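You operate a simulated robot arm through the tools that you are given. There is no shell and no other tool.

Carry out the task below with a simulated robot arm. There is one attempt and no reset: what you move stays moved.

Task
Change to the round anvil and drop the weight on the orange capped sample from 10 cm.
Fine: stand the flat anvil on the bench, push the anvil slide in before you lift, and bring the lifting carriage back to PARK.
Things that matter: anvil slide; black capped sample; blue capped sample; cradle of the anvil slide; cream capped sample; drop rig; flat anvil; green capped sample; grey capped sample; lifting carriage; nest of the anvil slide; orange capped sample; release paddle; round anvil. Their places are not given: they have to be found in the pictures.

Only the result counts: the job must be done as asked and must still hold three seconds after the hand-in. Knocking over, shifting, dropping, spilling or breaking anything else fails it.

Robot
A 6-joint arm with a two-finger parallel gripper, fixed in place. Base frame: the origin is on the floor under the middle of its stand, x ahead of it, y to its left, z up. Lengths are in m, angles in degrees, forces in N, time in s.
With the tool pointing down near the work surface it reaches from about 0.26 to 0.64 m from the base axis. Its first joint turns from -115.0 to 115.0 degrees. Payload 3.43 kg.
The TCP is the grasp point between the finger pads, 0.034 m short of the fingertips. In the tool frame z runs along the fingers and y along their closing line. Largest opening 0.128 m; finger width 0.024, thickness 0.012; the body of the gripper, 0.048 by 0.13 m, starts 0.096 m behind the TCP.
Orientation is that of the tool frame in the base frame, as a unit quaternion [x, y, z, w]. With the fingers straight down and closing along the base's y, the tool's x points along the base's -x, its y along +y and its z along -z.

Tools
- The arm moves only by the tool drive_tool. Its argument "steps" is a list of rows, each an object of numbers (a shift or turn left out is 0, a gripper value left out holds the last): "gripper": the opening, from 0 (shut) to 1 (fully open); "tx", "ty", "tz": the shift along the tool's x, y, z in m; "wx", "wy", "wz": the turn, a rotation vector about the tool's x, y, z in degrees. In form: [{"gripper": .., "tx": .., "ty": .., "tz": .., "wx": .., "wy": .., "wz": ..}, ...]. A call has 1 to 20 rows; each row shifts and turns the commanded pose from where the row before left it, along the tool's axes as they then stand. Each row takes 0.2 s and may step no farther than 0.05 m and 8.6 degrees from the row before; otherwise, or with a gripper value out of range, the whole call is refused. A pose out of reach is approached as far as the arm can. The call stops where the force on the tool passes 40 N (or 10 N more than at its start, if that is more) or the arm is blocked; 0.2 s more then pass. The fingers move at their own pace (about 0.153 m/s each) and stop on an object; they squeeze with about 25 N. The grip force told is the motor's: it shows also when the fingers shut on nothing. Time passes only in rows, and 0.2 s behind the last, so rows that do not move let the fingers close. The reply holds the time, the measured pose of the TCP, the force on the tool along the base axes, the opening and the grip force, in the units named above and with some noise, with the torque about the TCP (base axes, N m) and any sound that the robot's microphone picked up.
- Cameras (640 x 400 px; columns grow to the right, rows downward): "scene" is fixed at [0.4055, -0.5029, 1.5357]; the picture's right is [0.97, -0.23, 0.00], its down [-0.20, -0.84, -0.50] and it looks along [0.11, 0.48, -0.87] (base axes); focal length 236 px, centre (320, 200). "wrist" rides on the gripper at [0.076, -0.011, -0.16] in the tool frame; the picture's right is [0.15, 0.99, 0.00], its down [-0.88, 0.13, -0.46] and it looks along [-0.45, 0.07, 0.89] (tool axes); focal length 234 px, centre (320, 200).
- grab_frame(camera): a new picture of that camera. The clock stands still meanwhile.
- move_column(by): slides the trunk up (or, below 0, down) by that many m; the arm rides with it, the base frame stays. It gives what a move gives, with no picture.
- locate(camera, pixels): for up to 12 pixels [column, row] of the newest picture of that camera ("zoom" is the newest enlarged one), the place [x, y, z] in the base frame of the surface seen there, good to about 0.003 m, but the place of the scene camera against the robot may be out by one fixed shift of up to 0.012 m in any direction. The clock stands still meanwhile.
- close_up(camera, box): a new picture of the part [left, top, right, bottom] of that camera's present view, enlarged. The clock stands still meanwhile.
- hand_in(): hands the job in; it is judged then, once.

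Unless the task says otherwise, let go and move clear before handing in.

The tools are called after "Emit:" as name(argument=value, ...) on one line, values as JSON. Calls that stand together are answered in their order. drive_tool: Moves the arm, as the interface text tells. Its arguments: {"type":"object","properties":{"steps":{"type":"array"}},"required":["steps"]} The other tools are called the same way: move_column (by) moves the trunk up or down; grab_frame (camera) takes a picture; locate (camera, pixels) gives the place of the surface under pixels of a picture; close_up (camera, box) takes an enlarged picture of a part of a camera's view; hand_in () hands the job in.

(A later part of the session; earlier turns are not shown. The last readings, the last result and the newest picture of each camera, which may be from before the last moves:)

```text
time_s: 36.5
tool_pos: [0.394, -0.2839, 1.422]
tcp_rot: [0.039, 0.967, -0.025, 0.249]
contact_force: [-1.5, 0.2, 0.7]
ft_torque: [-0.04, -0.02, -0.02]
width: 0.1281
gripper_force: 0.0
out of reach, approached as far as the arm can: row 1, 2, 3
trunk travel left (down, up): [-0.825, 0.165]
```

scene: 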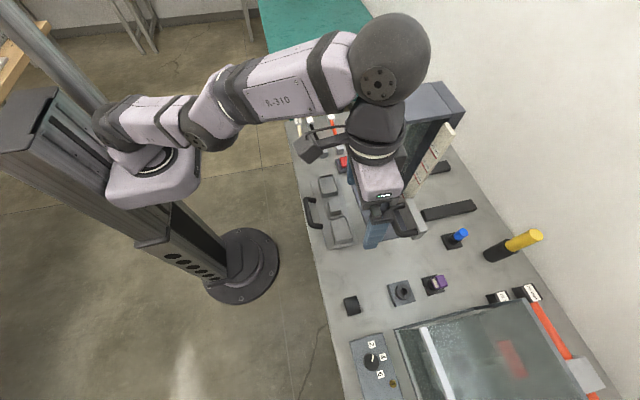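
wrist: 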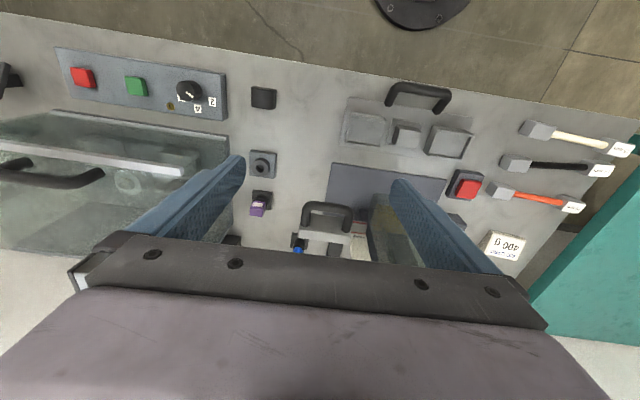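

It moved up along the reach limit to z=1.42. I'll try moving down and inward from here.

Emit:
drive_tool(steps=[{"tz": 0.04}, {"tz": 0.04}])

Emit:
drive_tool(steps=[{"tx": 0.04}, {"tx": 0.04}])

Emit:
grab_frame(camera="scene")

```text
time_s: 37.1
tool_pos: [0.4365, -0.2919, 1.3483]
tcp_rot: [0.039, 0.968, -0.024, 0.248]
contact_force: [-0.3, 0.0, 0.0]
ft_torque: [0.03, 0.07, 0.02]
width: 0.128
gripper_force: 0.0
trunk travel left (down, up): [-0.825, 0.165]
```

```text
time_s: 37.7
tool_pos: [0.3628, -0.2837, 1.3099]
tcp_rot: [0.039, 0.967, -0.025, 0.249]
contact_force: [1.3, 1.3, -0.8]
ft_torque: [-0.02, 0.0, 0.01]
width: 0.1281
gripper_force: 0.1
trunk travel left (down, up): [-0.825, 0.165]
```

```text
taken
```

scene: 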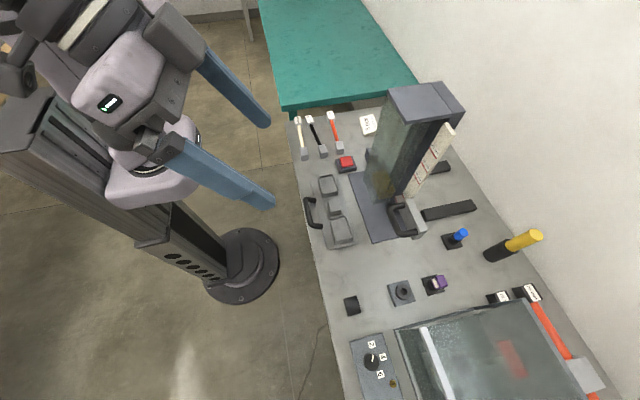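

The arm is free again at (0.363,-0.284,1.310). I'll bring the tool back to straight down with one inverse turn, then return above the slide keeping well inside the reach.

Emit:
drive_tool(steps=[{"wx": -0.73, "wy": 7.26, "wz": -1.14}, {"wx": -0.73, "wy": 7.26, "wz": -1.14}, {"wx": -0.73, "wy": 7.26, "wz": -1.14}, {"wx": -0.73, "wy": 7.26, "wz": -1.14}])

Emit:
move_column(by=-0.06)

```text
time_s: 38.7
tool_pos: [0.3627, -0.285, 1.3083]
tcp_rot: [-0.001, 1.0, 0.0, -0.003]
contact_force: [-0.3, 0.5, 0.3]
ft_torque: [0.02, 0.03, -0.01]
width: 0.1282
gripper_force: 0.0
trunk travel left (down, up): [-0.825, 0.165]
```

```text
time_s: 39.7
tool_pos: [0.3619, -0.2868, 1.2484]
tcp_rot: [0.0, 1.0, 0.0, -0.001]
contact_force: [0.2, -0.3, 0.1]
ft_torque: [0.01, 0.01, -0.01]
width: 0.1278
gripper_force: 0.1
trunk travel left (down, up): [-0.765, 0.225]
```

Tool is vertical again. Now I'll go down and over the slide, first down and then along.

Emit:
drive_tool(steps=[{"tz": 0.05}, {"tz": 0.05}, {"tz": 0.05}, {"tz": 0.05}, {"tz": 0.04}, {"ty": 0.05}, {"ty": 0.05}, {"ty": 0.037}, {"tx": -0.05}, {"tx": -0.05}, {"tx": -0.04}])

Emit:
grab_frame(camera="wrist")

Emit:
close_up(camera="wrist", box=[230, 110, 410, 220])

```text
time_s: 42.1
tool_pos: [0.502, -0.1467, 1.0056]
tcp_rot: [0.0, 1.0, 0.0, -0.002]
contact_force: [0.3, -0.2, -0.3]
ft_torque: [-0.03, 0.05, -0.01]
width: 0.1279
gripper_force: 0.0
trunk travel left (down, up): [-0.765, 0.225]
```

```text
taken
```

wrist: 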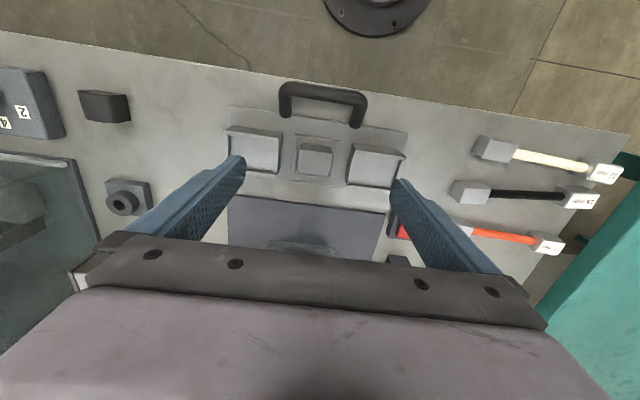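

```text
3.56 times, centred on (320, 165) of wrist
```

zoom: 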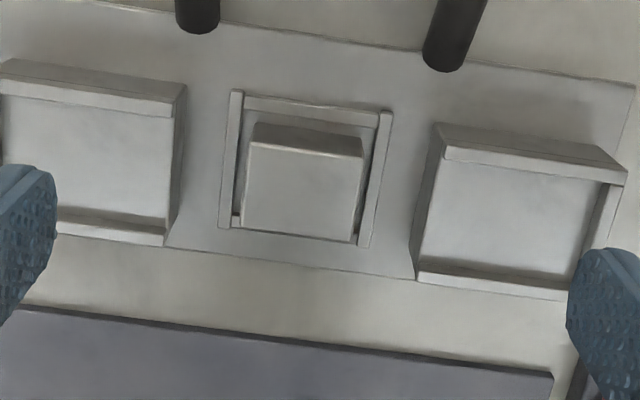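

The zoom shows the flat anvil in a three-walled nest and the two cradle seats. I'll locate the seat walls, nest walls and anvil corners.

Emit:
locate(camera="zoom", pixels=[[246, 148], [362, 162], [243, 225], [353, 238], [237, 95], [385, 115], [225, 222], [365, 240], [300, 105], [230, 160], [378, 175], [235, 225]])

Emit:
locate(camera="zoom", pixels=[[90, 95], [90, 150], [90, 225], [90, 205], [172, 160], [183, 100], [530, 155], [520, 210], [510, 280], [510, 262], [600, 215], [440, 190]])

```text
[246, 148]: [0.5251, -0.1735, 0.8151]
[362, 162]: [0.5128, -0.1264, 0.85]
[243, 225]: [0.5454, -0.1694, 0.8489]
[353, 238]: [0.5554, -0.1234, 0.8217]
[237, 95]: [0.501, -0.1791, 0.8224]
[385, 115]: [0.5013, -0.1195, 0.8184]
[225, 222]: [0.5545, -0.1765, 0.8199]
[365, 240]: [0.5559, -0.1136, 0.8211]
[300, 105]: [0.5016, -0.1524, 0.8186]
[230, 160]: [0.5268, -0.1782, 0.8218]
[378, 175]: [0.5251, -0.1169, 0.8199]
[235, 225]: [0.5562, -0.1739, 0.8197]
```

```text
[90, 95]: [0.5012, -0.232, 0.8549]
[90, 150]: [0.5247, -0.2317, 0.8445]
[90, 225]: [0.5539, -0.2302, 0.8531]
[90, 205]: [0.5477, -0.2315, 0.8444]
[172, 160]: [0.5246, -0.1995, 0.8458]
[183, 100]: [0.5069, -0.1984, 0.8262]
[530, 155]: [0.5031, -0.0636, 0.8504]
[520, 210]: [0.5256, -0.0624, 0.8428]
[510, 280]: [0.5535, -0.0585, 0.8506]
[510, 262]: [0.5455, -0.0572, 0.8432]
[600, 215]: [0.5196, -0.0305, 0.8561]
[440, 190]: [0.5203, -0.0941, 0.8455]
```

The flat anvil is centred at about (0.529,-0.148) with top 0.850, 0.044 wide; nest walls top at 0.820, cradle inner edges at y≈-0.199 and -0.097. I'll narrow the opening to 0.06, move over it, and go down in part to check.

Emit:
drive_tool(steps=[{"gripper": 0.47, "tx": -0.027, "ty": -0.0013}, {"tz": 0.05}, {"tz": 0.04}])

Emit:
grab_frame(camera="wrist")

Emit:
close_up(camera="wrist", box=[230, 110, 410, 220])

```text
time_s: 42.9
tool_pos: [0.5276, -0.149, 0.919]
tcp_rot: [0.0, 1.0, 0.0, -0.002]
contact_force: [-0.4, 0.2, -0.2]
ft_torque: [0.02, 0.01, 0.0]
width: 0.0603
gripper_force: 0.0
trunk travel left (down, up): [-0.765, 0.225]
```

```text
taken
```

wrist: 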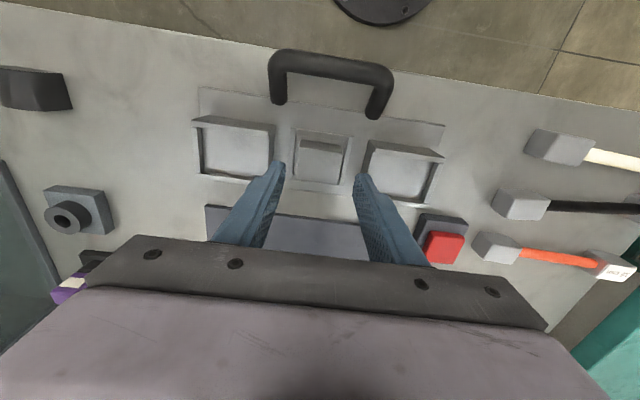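

```text
3.56 times, centred on (320, 165) of wrist
```

zoom: 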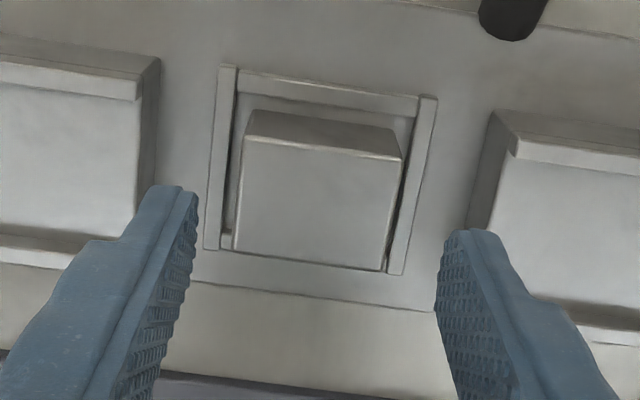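

The fingers straddle the flat anvil symmetrically. I'll go down to TCP z≈0.858 and close.

Emit:
drive_tool(steps=[{"tz": 0.03}, {"tz": 0.0275}, {}])

Emit:
grab_frame(camera="wrist")

```text
time_s: 43.7
tool_pos: [0.5278, -0.1482, 0.8612]
tcp_rot: [0.0, 1.0, 0.0, -0.002]
contact_force: [-0.4, -0.3, 0.6]
ft_torque: [0.02, -0.01, 0.02]
width: 0.0605
gripper_force: 0.0
trunk travel left (down, up): [-0.765, 0.225]
```

```text
taken
```

wrist: 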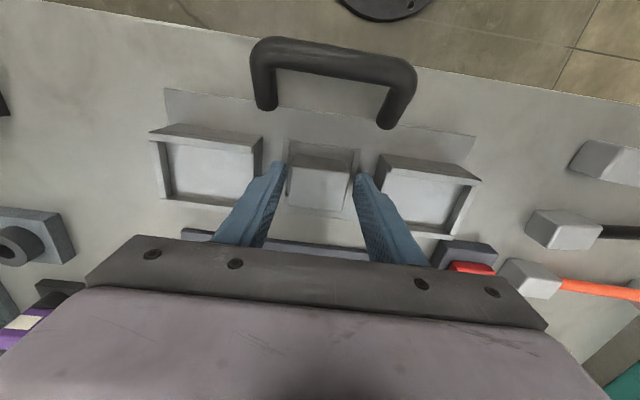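

The fingers stand on both sides of the anvil with tips near z=0.827. I'll close and then lift a little.

Emit:
drive_tool(steps=[{"gripper": 0}, {}, {}, {}])

Emit:
drive_tool(steps=[{"tz": -0.03}, {"tz": -0.04}, {"tz": -0.04}])

Emit:
grab_frame(camera="wrist")

```text
time_s: 44.7
tool_pos: [0.5278, -0.1488, 0.8607]
tcp_rot: [0.0, 1.0, 0.0, -0.002]
contact_force: [-0.7, -1.3, 0.3]
ft_torque: [0.0, -0.01, 0.0]
width: 0.0455
gripper_force: 25.2
trunk travel left (down, up): [-0.765, 0.225]
```

```text
time_s: 45.5
tool_pos: [0.528, -0.1487, 0.9724]
tcp_rot: [0.0, 1.0, 0.0, -0.001]
contact_force: [-1.0, 0.1, -3.7]
ft_torque: [-0.03, 0.03, 0.03]
width: 0.0457
gripper_force: 24.8
trunk travel left (down, up): [-0.765, 0.225]
```

```text
taken
```

wrist: 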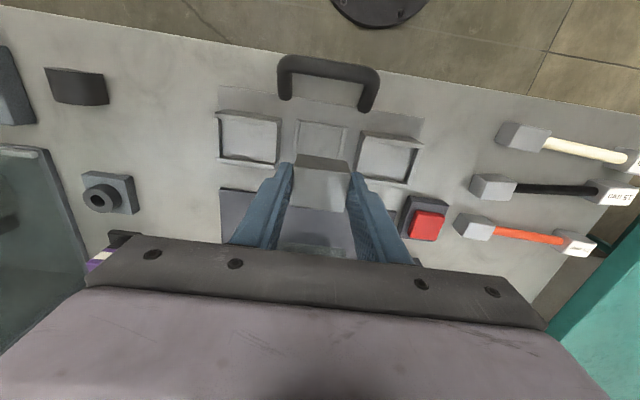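

The flat anvil is held (width 0.0457, about 3.7 N more load) and the nest at (322,138) is empty. I'll carry it to the free bench spot near (0.49,-0.355).

Emit:
drive_tool(steps=[{"ty": -0.05}, {"ty": -0.05}, {"ty": -0.05}, {"ty": -0.05}, {"ty": -0.006}, {"tx": 0.038}, {"tz": 0.04}, {"tz": 0.04}])

Emit:
grab_frame(camera="wrist")

```text
time_s: 47.3
tool_pos: [0.4916, -0.3533, 0.8904]
tcp_rot: [0.001, 1.0, 0.001, -0.001]
contact_force: [-0.2, -0.6, -2.8]
ft_torque: [0.0, 0.03, -0.02]
width: 0.0455
gripper_force: 25.2
trunk travel left (down, up): [-0.765, 0.225]
```

```text
taken
```

wrist: 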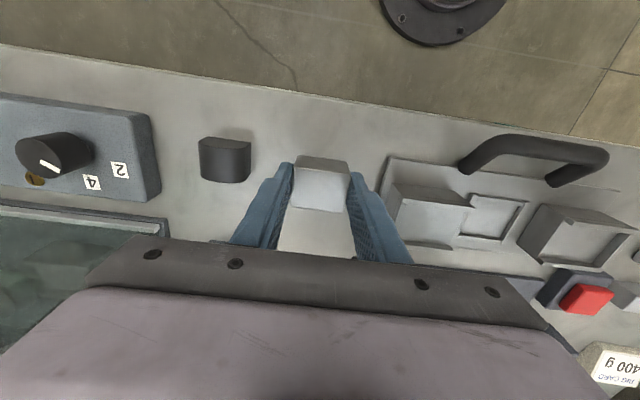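

The anvil hangs over free bench between the round anvil and the slide. I'll lower it in small steps watching the force.

Emit:
drive_tool(steps=[{"tz": 0.02}, {"tz": 0.015}, {"tz": 0.003}, {"tz": 0.003}])

Emit:
drive_tool(steps=[{"tz": 0.0015}, {"tz": 0.0015}])

```text
time_s: 48.3
tool_pos: [0.4903, -0.357, 0.8494]
tcp_rot: [-0.001, 1.0, 0.0, -0.002]
contact_force: [-0.3, -0.4, -2.5]
ft_torque: [0.03, -0.04, 0.01]
width: 0.0457
gripper_force: 25.1
trunk travel left (down, up): [-0.765, 0.225]
```

```text
time_s: 48.9
tool_pos: [0.4915, -0.3547, 0.8461]
tcp_rot: [-0.001, 1.0, 0.0, -0.001]
contact_force: [-0.4, -0.4, -3.1]
ft_torque: [0.0, 0.01, 0.0]
width: 0.0456
gripper_force: 25.5
trunk travel left (down, up): [-0.765, 0.225]
```

Emit:
drive_tool(steps=[{"tz": 0.001}, {"tz": 0.001}])

Emit:
drive_tool(steps=[{"tz": 0.001}])

```text
time_s: 49.5
tool_pos: [0.4892, -0.3561, 0.8451]
tcp_rot: [0.0, 1.0, -0.001, -0.002]
contact_force: [-0.8, 0.1, -1.2]
ft_torque: [0.06, -0.04, 0.02]
width: 0.0457
gripper_force: 24.7
trunk travel left (down, up): [-0.765, 0.225]
```

```text
time_s: 49.9
tool_pos: [0.4906, -0.3558, 0.8451]
tcp_rot: [0.0, 1.0, -0.001, -0.001]
contact_force: [0.0, 0.7, 5.3]
ft_torque: [0.23, 0.1, 0.02]
width: 0.0457
gripper_force: 25.1
trunk travel left (down, up): [-0.765, 0.225]
```

The force turned to +5 N upward: the anvil rests on the bench. I'll open the fingers slightly and lift away.

Emit:
drive_tool(steps=[{"gripper": 0.47}, {}, {"tz": -0.03}, {"tz": -0.05}, {"tz": -0.05}])

Emit:
grab_frame(camera="wrist")

```text
time_s: 51.1
tool_pos: [0.4914, -0.3548, 0.9743]
tcp_rot: [0.0, 1.0, 0.0, -0.002]
contact_force: [0.8, -0.2, -0.5]
ft_torque: [-0.01, 0.0, -0.01]
width: 0.0602
gripper_force: 0.1
trunk travel left (down, up): [-0.765, 0.225]
```

```text
taken
```

wrist: 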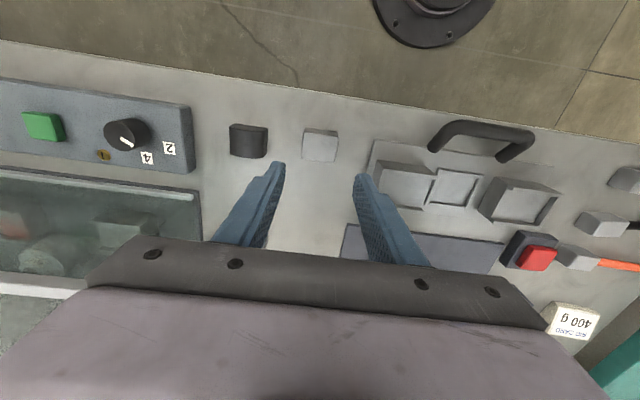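

The flat anvil stands on the bench at (320,145). The round anvil is at the edge of vertical reach, so I'll tilt the tool 16° forward (about its closing line) and move over it.

Emit:
drive_tool(steps=[{"wy": -8}, {"wy": -8}, {"ty": -0.05}, {"ty": -0.044}, {"tx": 0.011, "tz": 0.0385}, {"tx": 0.0083, "tz": 0.0288}])

Emit:
grab_frame(camera="wrist")

Emit:
close_up(camera="wrist", box=[230, 110, 410, 220])

```text
time_s: 52.5
tool_pos: [0.4905, -0.4506, 0.9018]
tcp_rot: [-0.001, 0.991, 0.0, 0.137]
contact_force: [0.0, -0.5, 0.3]
ft_torque: [0.01, 0.02, 0.0]
width: 0.0601
gripper_force: 0.1
trunk travel left (down, up): [-0.765, 0.225]
```

```text
taken
```

wrist: 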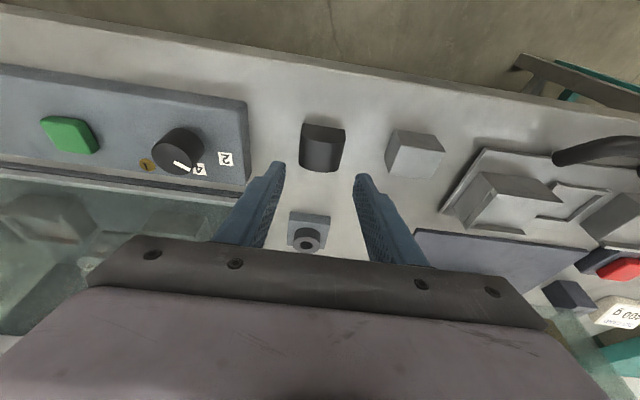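

```text
3.56 times, centred on (320, 165) of wrist
```

zoom: 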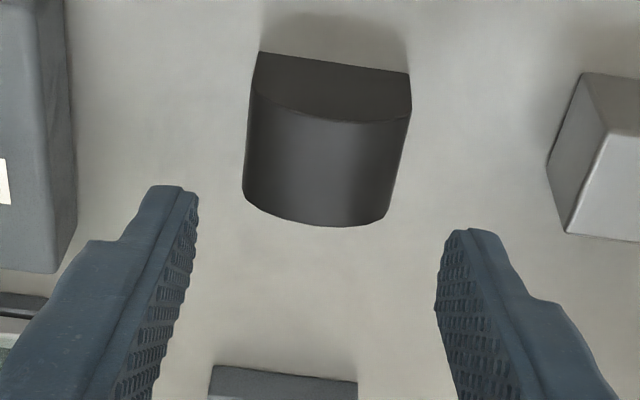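

The round anvil sits slightly to the +y side of the finger mid-line. I'll measure its edges from here.

Emit:
locate(camera="zoom", pixels=[[250, 100], [408, 115], [256, 62], [408, 80], [245, 190], [388, 210], [330, 122], [320, 225], [330, 170], [330, 100], [285, 105], [370, 122]])

```text
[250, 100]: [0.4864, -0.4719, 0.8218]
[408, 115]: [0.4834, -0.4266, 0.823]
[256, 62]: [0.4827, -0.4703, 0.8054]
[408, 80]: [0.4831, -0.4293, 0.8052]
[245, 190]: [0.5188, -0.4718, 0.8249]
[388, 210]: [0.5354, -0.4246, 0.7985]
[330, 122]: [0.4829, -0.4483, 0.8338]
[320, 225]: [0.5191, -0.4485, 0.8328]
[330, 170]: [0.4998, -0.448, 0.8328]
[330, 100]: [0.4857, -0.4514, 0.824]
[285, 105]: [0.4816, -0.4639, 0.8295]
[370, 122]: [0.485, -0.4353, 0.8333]
```

Its centre is (0.501,-0.4485), 0.045 wide, crest z 0.833. I'll descend to TCP z≈0.8435 and close on its vertical sides.

Emit:
drive_tool(steps=[{"ty": 0.002}, {"tx": 0.0076, "tz": 0.0282}, {"tx": 0.0075, "tz": 0.0281}, {}])

Emit:
close_up(camera="wrist", box=[230, 110, 410, 220])

```text
time_s: 53.5
tool_pos: [0.4927, -0.4463, 0.8461]
tcp_rot: [0.0, 0.99, 0.0, 0.138]
contact_force: [-0.5, 0.7, 0.7]
ft_torque: [0.0, -0.01, -0.01]
width: 0.0601
gripper_force: 0.1
trunk travel left (down, up): [-0.765, 0.225]
```

```text
3.56 times, centred on (320, 165) of wrist
```

zoom: 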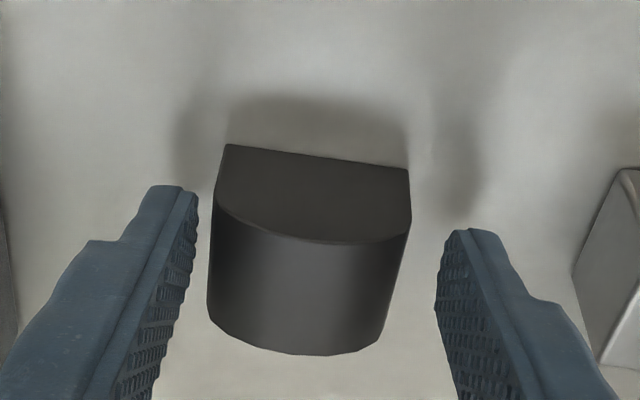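

The anvil is between the pads. I'll shift 1.5 mm, lower 2 mm more and close.

Emit:
drive_tool(steps=[{"ty": -0.0015, "tz": 0.002, "tx": 0.0005}, {"gripper": 0}, {}, {}, {}])

Emit:
drive_tool(steps=[{"tx": -0.0055, "tz": -0.0192}, {"tx": -0.011, "tz": -0.0385}, {"tx": -0.011, "tz": -0.0385}, {"tx": -0.0083, "tz": -0.0288}])

Emit:
grab_frame(camera="wrist")

Emit:
close_up(camera="wrist", box=[230, 110, 410, 220])

```text
time_s: 54.7
tool_pos: [0.4924, -0.4498, 0.8423]
tcp_rot: [0.0, 0.991, -0.001, 0.137]
contact_force: [0.7, -0.1, 1.1]
ft_torque: [-0.14, -0.06, 0.01]
width: 0.0456
gripper_force: 25.1
trunk travel left (down, up): [-0.765, 0.225]
```

```text
time_s: 55.7
tool_pos: [0.4921, -0.4485, 0.9736]
tcp_rot: [0.0, 0.991, 0.0, 0.137]
contact_force: [1.0, 0.1, -2.8]
ft_torque: [0.0, 0.02, -0.01]
width: 0.0455
gripper_force: 24.8
trunk travel left (down, up): [-0.765, 0.225]
```

```text
taken
```

wrist: 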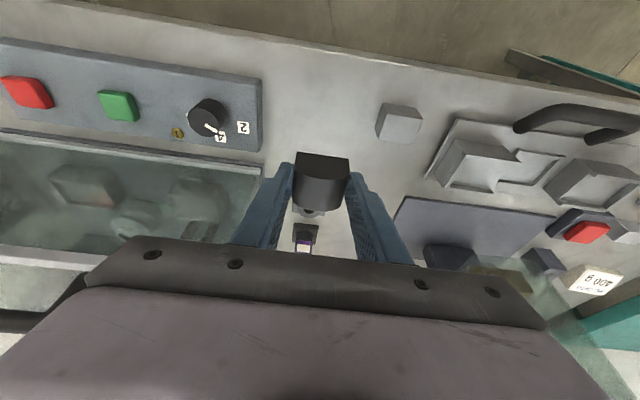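

```text
3.56 times, centred on (320, 165) of wrist
```

zoom: 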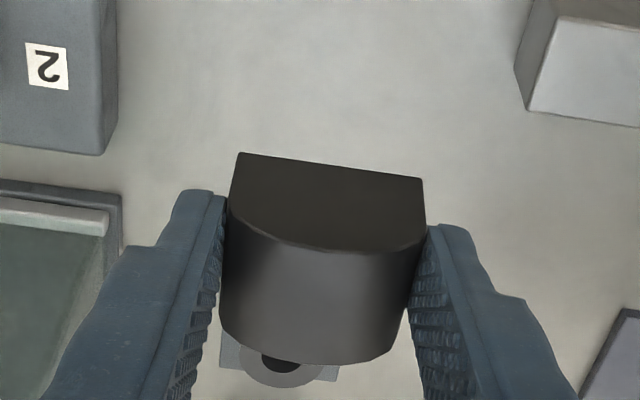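

The round anvil is held level (width 0.0455). I'll carry it over the nest, target TCP (0.5195,-0.148).

Emit:
drive_tool(steps=[{"ty": 0.05}, {"ty": 0.05}, {"ty": 0.05}, {"ty": 0.05}, {"ty": 0.05}, {"ty": 0.0505}, {"tx": -0.0264, "tz": 0.0076}, {"tx": 0.011, "tz": 0.0385}, {}])

Emit:
grab_frame(camera="wrist")

Emit:
close_up(camera="wrist", box=[200, 60, 440, 210])

```text
refused: row 6 steps farther than a row can; nothing moved
```

```text
taken
```

wrist: 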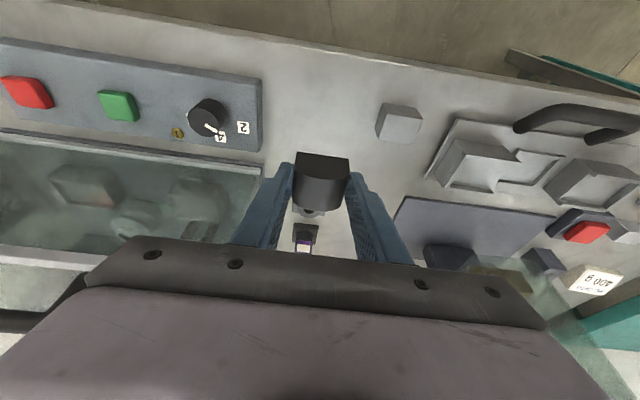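

```text
2.67 times, centred on (320, 135) of wrist
```

zoom: 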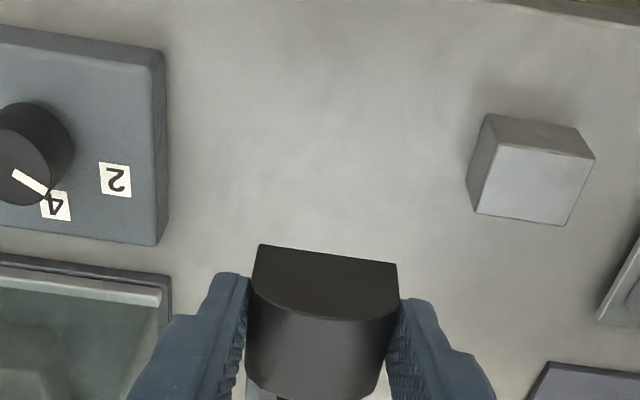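

A row was 0.5 mm over the limit and the call was refused; the anvil is still held. I'll repeat with allowed steps.

Emit:
drive_tool(steps=[{"ty": 0.05}, {"ty": 0.05}, {"ty": 0.05}, {"ty": 0.05}, {"ty": 0.05}, {"ty": 0.05}, {"ty": 0.0005, "tx": -0.0264, "tz": 0.0076}, {"tx": 0.011, "tz": 0.0385}, {}])

Emit:
grab_frame(camera="wrist")

Emit:
close_up(camera="wrist", box=[200, 60, 440, 210])

```text
time_s: 57.7
tool_pos: [0.5194, -0.1474, 0.9303]
tcp_rot: [0.0, 0.99, 0.0, 0.138]
contact_force: [0.1, 0.4, -3.0]
ft_torque: [0.01, 0.03, -0.01]
width: 0.0454
gripper_force: 25.3
trunk travel left (down, up): [-0.765, 0.225]
```

```text
taken
```

wrist: 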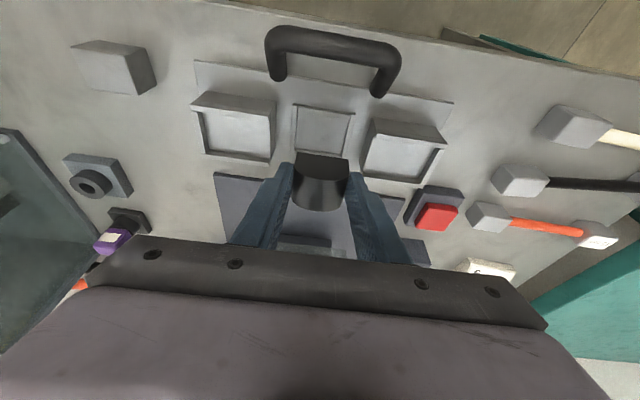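

```text
2.67 times, centred on (320, 135) of wrist
```

zoom: 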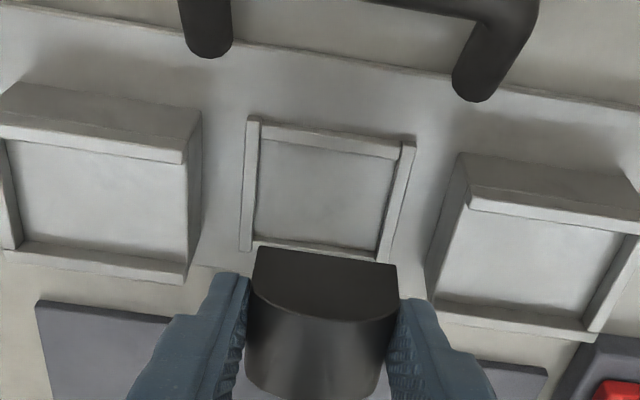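

The empty nest is now fully visible at zoom (320,190). I'll measure its walls and floor.

Emit:
locate(camera="zoom", pixels=[[320, 190], [262, 190], [382, 205], [252, 185], [397, 205], [330, 135], [330, 155], [300, 242], [320, 235], [320, 210]])

```text
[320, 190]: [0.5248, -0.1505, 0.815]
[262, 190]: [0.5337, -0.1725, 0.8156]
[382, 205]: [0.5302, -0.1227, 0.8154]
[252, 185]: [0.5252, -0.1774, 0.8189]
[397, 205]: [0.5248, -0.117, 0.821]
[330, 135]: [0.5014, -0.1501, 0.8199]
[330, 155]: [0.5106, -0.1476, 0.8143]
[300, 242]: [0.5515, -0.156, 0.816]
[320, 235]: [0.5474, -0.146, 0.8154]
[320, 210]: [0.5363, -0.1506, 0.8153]
```

Nest floor z=0.815, centre (0.529,-0.1475): the held anvil is aligned. I'll lower in steps.

Emit:
drive_tool(steps=[{"tx": 0.0083, "tz": 0.0288}, {"tx": 0.0083, "tz": 0.0288}, {"tx": 0.0011, "tz": 0.0038}, {}])

Emit:
drive_tool(steps=[{"tx": 0.0006, "tz": 0.0019}, {"tx": 0.0003, "tz": 0.00096}])

Emit:
grab_frame(camera="wrist")

```text
time_s: 58.7
tool_pos: [0.5194, -0.147, 0.8692]
tcp_rot: [0.0, 0.99, 0.0, 0.138]
contact_force: [0.0, -1.2, -2.7]
ft_torque: [-0.01, 0.01, 0.03]
width: 0.0454
gripper_force: 25.0
trunk travel left (down, up): [-0.765, 0.225]
```

```text
time_s: 59.3
tool_pos: [0.5181, -0.1484, 0.8668]
tcp_rot: [0.0, 0.991, 0.0, 0.137]
contact_force: [-0.1, 0.1, -1.8]
ft_torque: [-0.02, 0.03, -0.01]
width: 0.0455
gripper_force: 25.4
trunk travel left (down, up): [-0.765, 0.225]
```

```text
taken
```

wrist: 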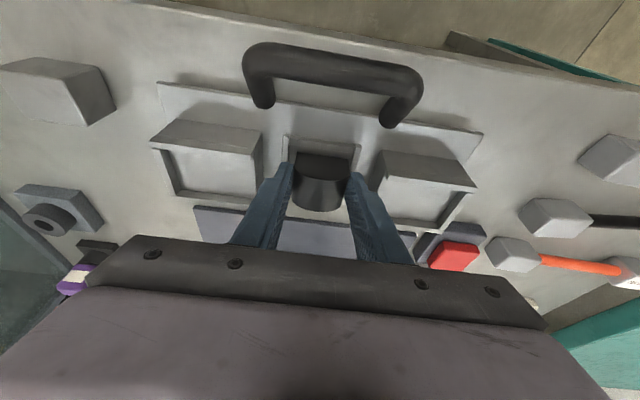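

The anvil is entering the nest without contact yet. I'll continue down in 1 to 2 mm steps.

Emit:
drive_tool(steps=[{"tx": 0.0006, "tz": 0.0019}, {"tx": 0.0006, "tz": 0.0019}, {}])

Emit:
drive_tool(steps=[{"tx": 0.0003, "tz": 0.00096}, {"tx": 0.0003, "tz": 0.00096}])

Emit:
drive_tool(steps=[{"tx": 0.0003, "tz": 0.00096}])

```text
time_s: 60.1
tool_pos: [0.5182, -0.1473, 0.8625]
tcp_rot: [0.0, 0.991, -0.001, 0.137]
contact_force: [0.5, 0.1, -2.0]
ft_torque: [0.01, 0.0, 0.02]
width: 0.0458
gripper_force: 25.1
trunk travel left (down, up): [-0.765, 0.225]
```

```text
time_s: 60.7
tool_pos: [0.5171, -0.1481, 0.8596]
tcp_rot: [0.001, 0.991, 0.0, 0.136]
contact_force: [-0.1, -0.3, -1.8]
ft_torque: [0.0, 0.04, -0.02]
width: 0.0455
gripper_force: 25.2
trunk travel left (down, up): [-0.765, 0.225]
```

```text
time_s: 61.1
tool_pos: [0.5182, -0.1494, 0.8593]
tcp_rot: [0.0, 0.99, 0.0, 0.139]
contact_force: [0.3, 0.6, 0.8]
ft_torque: [-0.03, 0.05, 0.0]
width: 0.0458
gripper_force: 24.8
trunk travel left (down, up): [-0.765, 0.225]
```

Contact is just being felt at z=0.859. I'll ease 0.7 mm more, open slightly and retreat along the tool axis.

Emit:
drive_tool(steps=[{"tx": 0.0002, "tz": 0.0007}, {"gripper": 0.47}, {}, {"tx": -0.0055, "tz": -0.0192}, {"tx": -0.011, "tz": -0.0385}, {"tx": -0.011, "tz": -0.0385}, {"tx": -0.011, "tz": -0.0385}])

Emit:
grab_frame(camera="wrist")

Emit:
close_up(camera="wrist", box=[200, 60, 440, 210])

```text
time_s: 62.7
tool_pos: [0.5169, -0.1506, 0.9994]
tcp_rot: [0.001, 0.991, 0.0, 0.137]
contact_force: [-0.4, -1.5, 0.1]
ft_torque: [-0.01, 0.01, 0.01]
width: 0.0601
gripper_force: 0.1
trunk travel left (down, up): [-0.765, 0.225]
```

```text
taken
```

wrist: 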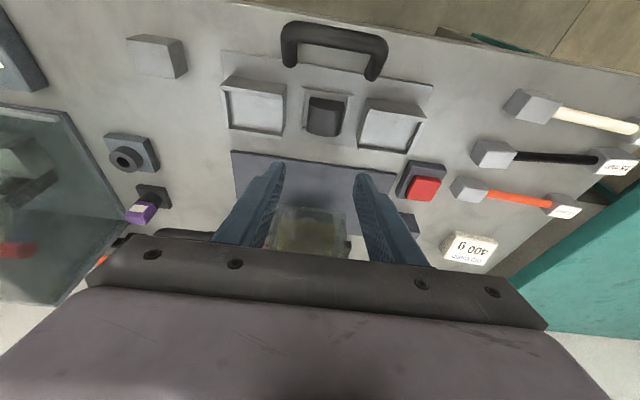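

```text
2.67 times, centred on (320, 135) of wrist
```

zoom: 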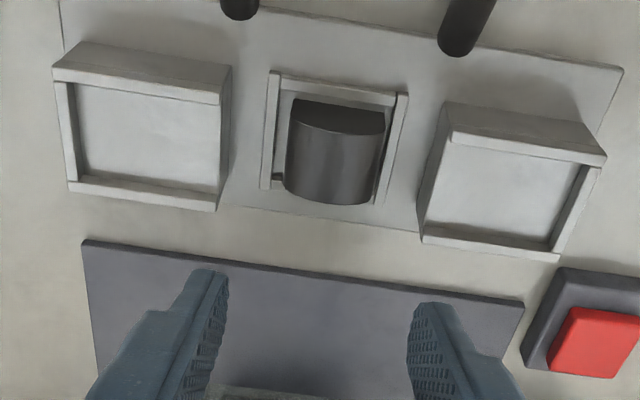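

The round anvil sits in the nest at zoom (335,150). Next I'll move over the samples and measure the orange bar.

Emit:
drive_tool(steps=[{"ty": 0.05}, {"ty": 0.05}, {"ty": 0.05}, {"ty": 0.05}, {"ty": 0.05}, {"ty": 0.05}, {"ty": 0.05}, {"gripper": 1, "tx": -0.03, "tz": 0.009}])

Emit:
grab_frame(camera="wrist")

Emit:
close_up(camera="wrist", box=[200, 80, 440, 230])

```text
time_s: 64.5
tool_pos: [0.5483, 0.2001, 0.9969]
tcp_rot: [-0.001, 0.991, 0.0, 0.136]
contact_force: [0.1, 0.4, 0.0]
ft_torque: [-0.02, -0.04, 0.01]
width: 0.1281
gripper_force: 0.0
trunk travel left (down, up): [-0.765, 0.225]
```

```text
taken
```

wrist: 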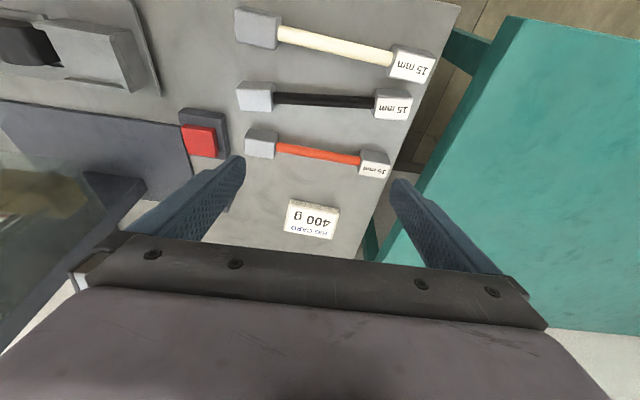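

```text
2.67 times, centred on (320, 155) of wrist
```

zoom: 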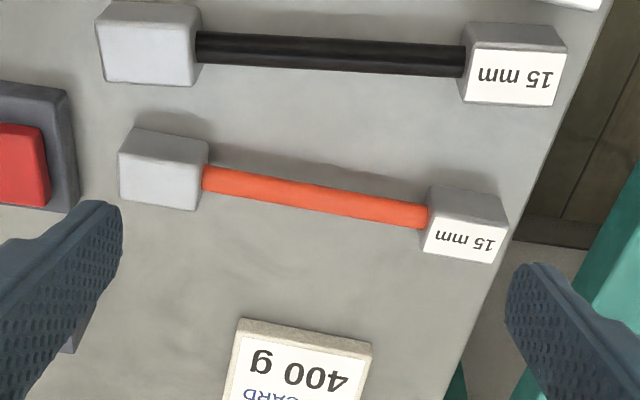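

The orange bar lies at zoom (315,197) between two grey blocks. I'll locate its block corners and rod points.

Emit:
locate(camera="zoom", pixels=[[122, 155], [206, 165], [198, 208], [122, 198], [205, 182], [315, 197], [427, 215], [432, 218], [505, 225], [493, 260], [424, 252], [160, 180]])

Emit:
locate(camera="zoom", pixels=[[460, 240], [270, 190], [370, 205], [132, 132], [208, 143], [432, 190], [505, 198], [100, 40], [198, 50], [470, 65], [562, 80], [340, 230]])

```text
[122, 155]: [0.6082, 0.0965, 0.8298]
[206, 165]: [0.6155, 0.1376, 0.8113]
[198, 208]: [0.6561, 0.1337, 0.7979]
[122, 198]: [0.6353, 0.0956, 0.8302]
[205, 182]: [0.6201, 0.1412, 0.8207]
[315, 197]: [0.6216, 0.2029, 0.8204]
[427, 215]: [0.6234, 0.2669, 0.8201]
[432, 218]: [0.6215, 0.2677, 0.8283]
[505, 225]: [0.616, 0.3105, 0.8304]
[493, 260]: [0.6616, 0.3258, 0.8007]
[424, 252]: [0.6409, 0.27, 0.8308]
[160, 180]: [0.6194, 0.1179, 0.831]
```

```text
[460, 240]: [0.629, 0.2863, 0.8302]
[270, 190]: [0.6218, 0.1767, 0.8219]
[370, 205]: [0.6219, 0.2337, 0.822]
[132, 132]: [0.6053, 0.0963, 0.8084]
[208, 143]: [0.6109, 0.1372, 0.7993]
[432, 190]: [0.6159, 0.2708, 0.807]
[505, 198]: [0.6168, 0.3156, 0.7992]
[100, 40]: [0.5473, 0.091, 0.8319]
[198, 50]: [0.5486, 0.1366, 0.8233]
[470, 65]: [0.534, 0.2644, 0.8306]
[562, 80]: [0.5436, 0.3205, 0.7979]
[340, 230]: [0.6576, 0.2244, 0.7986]
```

The orange bar is centred at about (0.622,0.2035), rod top z≈0.8215 (15 mm thick), blocks 0.042 long, yawed about 1.4°. It is near the vertical reach limit, so I'll use an 8° tilt and turn the tool about -88.6° so that it closes across the rod.

Emit:
drive_tool(steps=[{"wy": 8}, {"wz": -8.055}, {"wz": -8.055}, {"wz": -8.055}, {"wz": -8.055}, {"wz": -8.055}, {"wz": -8.055}, {"wz": -8.055}, {"wz": -8.055}, {"wz": -8.055}, {"wz": -8.055}, {"wz": -8.055}, {"gripper": 0.39}])

Emit:
grab_frame(camera="wrist")

```text
time_s: 67.3
tool_pos: [0.5512, 0.2019, 0.998]
tcp_rot: [-0.697, 0.714, -0.047, 0.049]
contact_force: [0.8, 0.7, 0.6]
ft_torque: [-0.02, -0.03, -0.02]
width: 0.0498
gripper_force: 0.2
trunk travel left (down, up): [-0.765, 0.225]
```

```text
taken
```

wrist: 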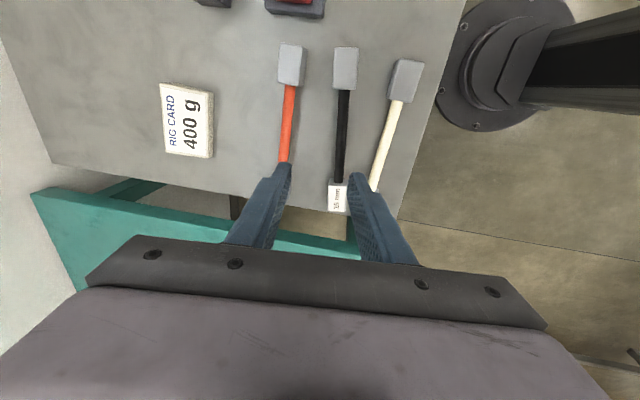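

The view is now along +y with the orange bar at (287,110). I'll lower a bit and shift over the bar.

Emit:
drive_tool(steps=[{"tx": 0.0001, "ty": 0.0047, "tz": 0.0337}, {"tx": 0.0001, "ty": 0.0047, "tz": 0.0337}, {"tx": 0.0084, "ty": -0.033, "tz": 0.0046}, {"tx": 0.0084, "ty": -0.033, "tz": 0.0046}, {}])

Emit:
grab_frame(camera="wrist")

Emit:
close_up(camera="wrist", box=[230, 50, 410, 220])

```text
time_s: 68.5
tool_pos: [0.6145, 0.1824, 0.9304]
tcp_rot: [-0.697, 0.714, -0.047, 0.049]
contact_force: [0.1, -0.2, 0.3]
ft_torque: [0.02, 0.02, -0.02]
width: 0.0501
gripper_force: 0.0
trunk travel left (down, up): [-0.765, 0.225]
```

```text
taken
```

wrist: 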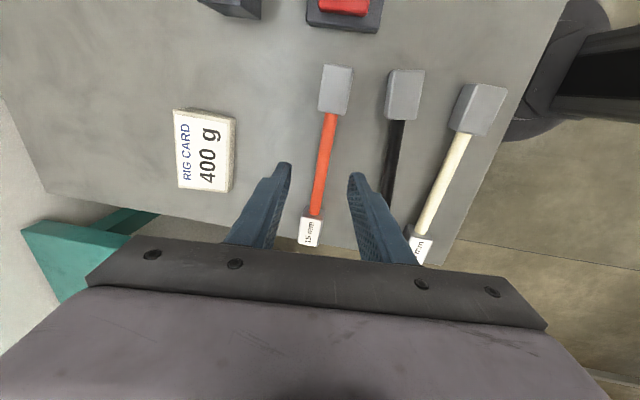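

```text
2.35 times, centred on (320, 135) of wrist
```

zoom: 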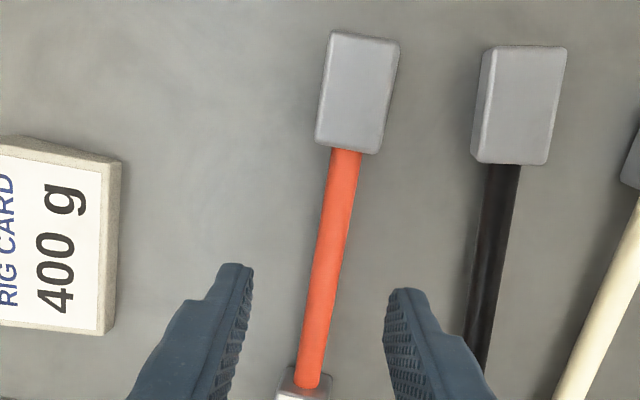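

The rod lies between the fingers. I'll measure its line from this view.

Emit:
locate(camera="zoom", pixels=[[343, 165], [336, 210], [328, 260], [319, 310], [311, 360], [357, 90], [330, 38], [382, 150], [318, 140], [398, 45], [300, 375], [420, 200]])

```text
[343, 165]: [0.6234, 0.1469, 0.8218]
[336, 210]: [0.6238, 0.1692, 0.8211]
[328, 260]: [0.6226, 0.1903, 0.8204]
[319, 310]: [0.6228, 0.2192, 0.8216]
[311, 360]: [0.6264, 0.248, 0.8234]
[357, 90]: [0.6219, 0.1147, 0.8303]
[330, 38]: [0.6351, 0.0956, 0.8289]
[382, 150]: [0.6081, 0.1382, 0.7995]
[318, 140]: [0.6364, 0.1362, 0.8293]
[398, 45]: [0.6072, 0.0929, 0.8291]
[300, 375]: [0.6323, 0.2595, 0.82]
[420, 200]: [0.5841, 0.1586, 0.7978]
```

The rod is at x≈0.623, top z≈0.821. I'll descend to grip it at y≈0.1835 with the tips just past the rod's middle.

Emit:
drive_tool(steps=[{"tx": -0.0003, "ty": 0.0025, "tz": 0.0294}, {"tx": -0.0003, "ty": 0.0025, "tz": 0.0294}, {"tx": -0.0002, "ty": 0.0021, "tz": 0.0244}, {}])

Emit:
close_up(camera="wrist", box=[230, 50, 410, 220])

```text
time_s: 69.5
tool_pos: [0.6203, 0.1839, 0.8482]
tcp_rot: [-0.696, 0.715, -0.047, 0.049]
contact_force: [0.1, -0.6, -1.0]
ft_torque: [-0.02, 0.01, 0.01]
width: 0.05
gripper_force: 0.0
trunk travel left (down, up): [-0.765, 0.225]
```

```text
2.35 times, centred on (320, 135) of wrist
```

zoom: 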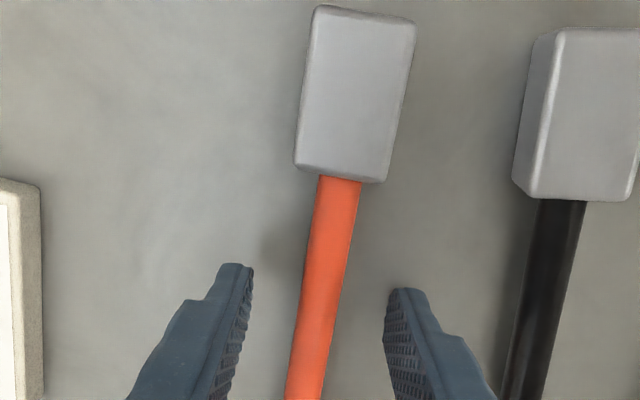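

The rod is centred between the pads with the tips at its mid-height. I'll go 6 mm lower and close.

Emit:
drive_tool(steps=[{"ty": 0.0009, "tz": 0.0064}, {}, {"gripper": 0}, {}, {}, {}])

Emit:
drive_tool(steps=[{"ty": -0.0014, "tz": -0.0099}, {"ty": -0.0028, "tz": -0.0198}, {}])

Emit:
grab_frame(camera="wrist")

Emit:
grab_frame(camera="scene")

```text
time_s: 70.9
tool_pos: [0.6203, 0.183, 0.8418]
tcp_rot: [-0.697, 0.714, -0.048, 0.049]
contact_force: [0.4, 0.5, 0.9]
ft_torque: [0.28, -0.04, -0.1]
width: 0.0141
gripper_force: 25.1
trunk travel left (down, up): [-0.765, 0.225]
```

```text
time_s: 71.7
tool_pos: [0.6206, 0.1835, 0.8698]
tcp_rot: [-0.697, 0.714, -0.047, 0.049]
contact_force: [0.0, -0.9, -0.7]
ft_torque: [-0.01, 0.0, 0.02]
width: 0.014
gripper_force: 25.0
trunk travel left (down, up): [-0.765, 0.225]
```

```text
taken
```

wrist: 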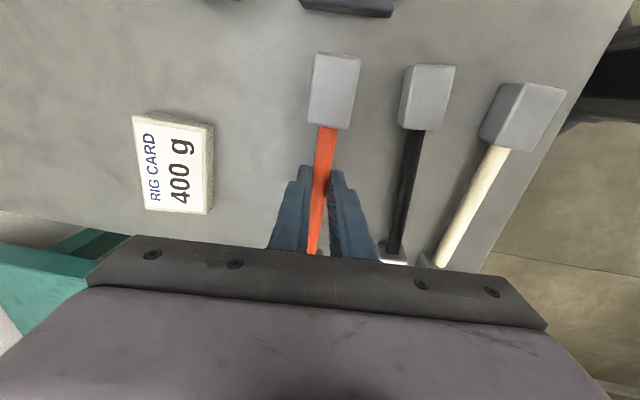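

```text
taken
```

scene: 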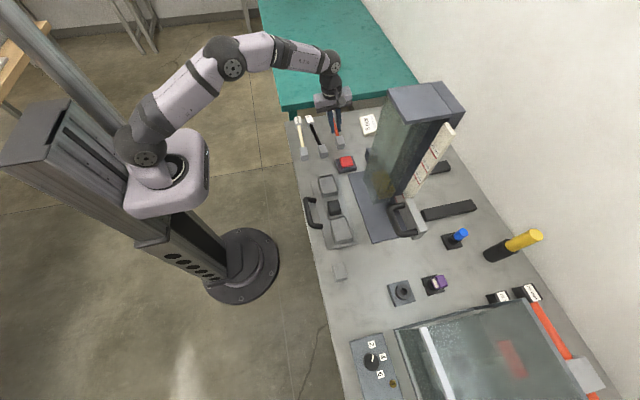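

The width reads 0.014 and the load changed little, so I'll check by measuring whether the block rose.

Emit:
locate(camera="wrist", pixels=[[335, 90], [326, 145], [315, 235], [427, 95], [320, 248]])

Emit:
close_up(camera="wrist", box=[250, 40, 400, 260])

Emit:
close_up(camera="scene", box=[285, 85, 385, 175])

```text
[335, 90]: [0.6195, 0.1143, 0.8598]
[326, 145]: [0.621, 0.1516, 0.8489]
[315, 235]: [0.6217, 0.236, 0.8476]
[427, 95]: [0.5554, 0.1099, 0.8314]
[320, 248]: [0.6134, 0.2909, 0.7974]
```

```text
1.82 times, centred on (325, 150) of wrist
```

zoom: 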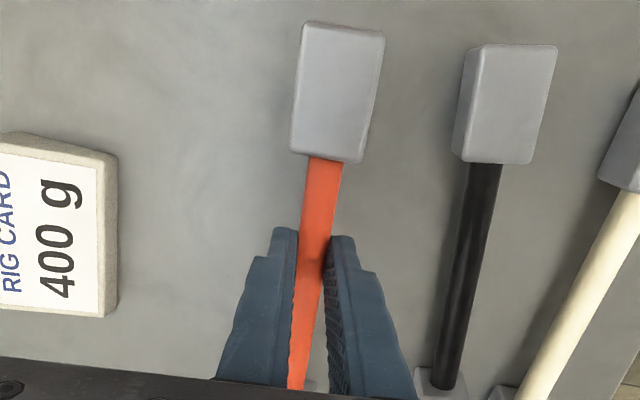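

```text
4.44 times, centred on (335, 130) of scene
```

zoom: 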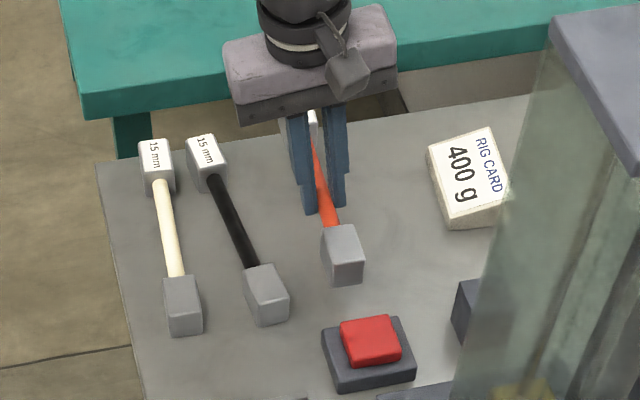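

The bar is lifted level (block top 0.860, rod 0.848 at both ends). I'll raise it, move back, carry it to the cradle and straighten the 1.4° yaw.

Emit:
drive_tool(steps=[{"ty": -0.0055, "tz": -0.0396}, {"ty": -0.0056, "tz": -0.0396}, {"tx": 0.0012, "ty": 0.048, "tz": -0.0067}, {"tx": 0.0011, "ty": 0.048, "tz": -0.0068}, {"tx": 0.0439, "ty": -0.0011}, {"tx": 0.0439, "ty": -0.0011}, {"tx": 0.0439, "ty": -0.0011}, {"tx": 0.0439, "ty": -0.0011}, {"tx": 0.0439, "ty": -0.0011}, {"tx": 0.0439, "ty": -0.0011}, {"tx": 0.0439, "ty": -0.001}, {"tx": 0.0441, "ty": -0.001}, {"wz": -1.4}])

Emit:
grab_frame(camera="wrist")

Emit:
grab_frame(camera="scene")

```text
time_s: 74.5
tool_pos: [0.5237, -0.1687, 0.9507]
tcp_rot: [-0.705, 0.706, -0.048, 0.048]
contact_force: [0.1, -0.2, -1.0]
ft_torque: [-0.05, -0.01, -0.01]
width: 0.0139
gripper_force: 25.0
trunk travel left (down, up): [-0.765, 0.225]
```

```text
taken
```

wrist: 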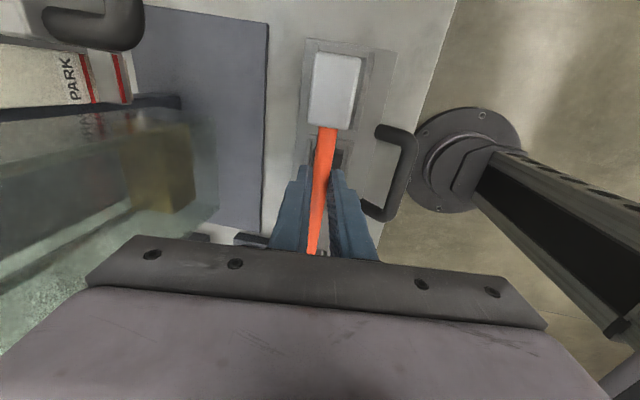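

```text
taken
```

scene: 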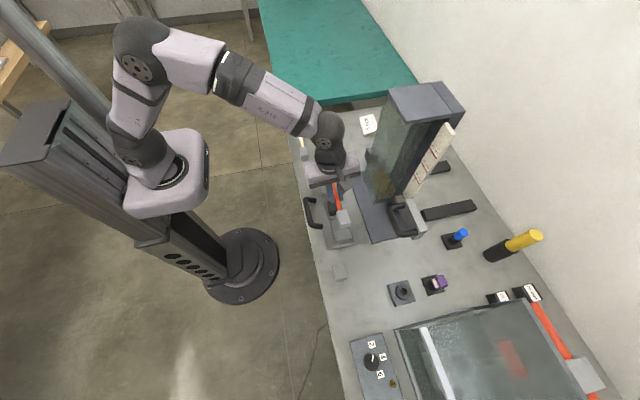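

The bar hangs over the cradle. I'll lower partway and check alignment with both views.

Emit:
drive_tool(steps=[{"ty": 0.0031, "tz": 0.0218}, {"ty": 0.0031, "tz": 0.0218}, {}])

Emit:
close_up(camera="scene", box=[290, 160, 390, 260])

Emit:
close_up(camera="wrist", box=[240, 10, 440, 260])

```text
time_s: 75.3
tool_pos: [0.5218, -0.1675, 0.905]
tcp_rot: [0.706, -0.705, 0.048, -0.048]
contact_force: [-0.4, -0.5, -0.6]
ft_torque: [-0.03, -0.05, -0.01]
width: 0.014
gripper_force: 24.6
trunk travel left (down, up): [-0.765, 0.225]
```

```text
4.00 times, centred on (340, 210) of scene
```

zoom: 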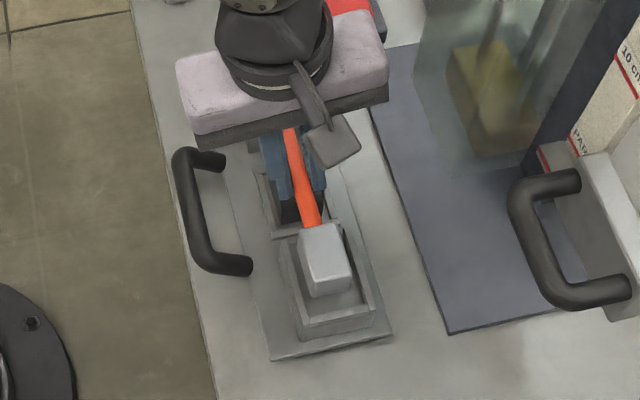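

```text
1.60 times, centred on (340, 135) of wrist
```

zoom: 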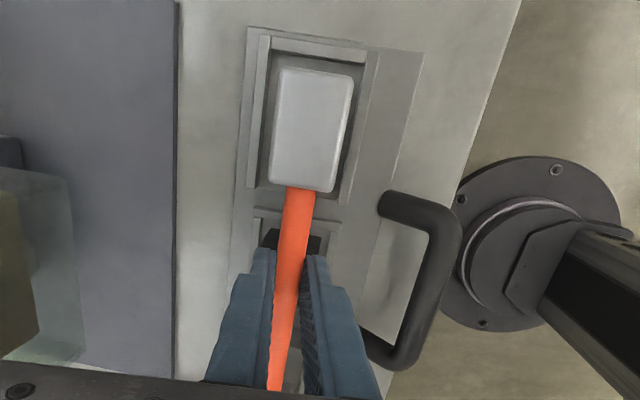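

The near (-y) block hovers within its seat. I'll measure the block and the seat walls to centre it.

Emit:
locate(camera="zoom", pixels=[[285, 75], [350, 85], [330, 188], [275, 180], [310, 130], [262, 110], [370, 110], [318, 42], [318, 62], [360, 130], [268, 130], [300, 205]])

```text
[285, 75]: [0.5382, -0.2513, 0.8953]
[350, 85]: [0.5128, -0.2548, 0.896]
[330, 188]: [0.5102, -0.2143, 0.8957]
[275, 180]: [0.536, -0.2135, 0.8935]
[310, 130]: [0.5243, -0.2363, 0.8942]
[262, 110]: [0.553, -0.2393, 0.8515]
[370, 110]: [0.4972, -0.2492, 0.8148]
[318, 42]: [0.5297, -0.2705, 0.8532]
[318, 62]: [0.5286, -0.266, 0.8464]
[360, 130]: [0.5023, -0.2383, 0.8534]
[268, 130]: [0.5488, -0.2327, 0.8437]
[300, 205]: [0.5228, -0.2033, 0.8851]
```

The block is 3 mm off toward -x; I'll correct and lower to just above the seat floor (z≈0.845).

Emit:
drive_tool(steps=[{"ty": -0.003, "tz": 0.0004}, {"ty": 0.0021, "tz": 0.0149}, {}])

Emit:
drive_tool(steps=[{"ty": 0.0003, "tz": 0.002}, {}])

Emit:
drive_tool(steps=[{"ty": 0.00014, "tz": 0.001}, {}])

```text
time_s: 76.1
tool_pos: [0.5253, -0.1678, 0.8913]
tcp_rot: [-0.705, 0.705, -0.049, 0.048]
contact_force: [0.2, 0.5, -1.2]
ft_torque: [-0.03, 0.03, 0.0]
width: 0.0142
gripper_force: 25.2
trunk travel left (down, up): [-0.765, 0.225]
```

```text
time_s: 76.7
tool_pos: [0.5248, -0.1681, 0.8896]
tcp_rot: [0.706, -0.705, 0.048, -0.047]
contact_force: [0.0, -0.3, -0.5]
ft_torque: [-0.04, -0.01, -0.02]
width: 0.0144
gripper_force: 25.0
trunk travel left (down, up): [-0.765, 0.225]
```

```text
time_s: 77.3
tool_pos: [0.5254, -0.1677, 0.8887]
tcp_rot: [-0.705, 0.706, -0.048, 0.048]
contact_force: [-0.4, 0.6, -1.3]
ft_torque: [-0.02, -0.02, -0.03]
width: 0.0141
gripper_force: 25.1
trunk travel left (down, up): [-0.765, 0.225]
```

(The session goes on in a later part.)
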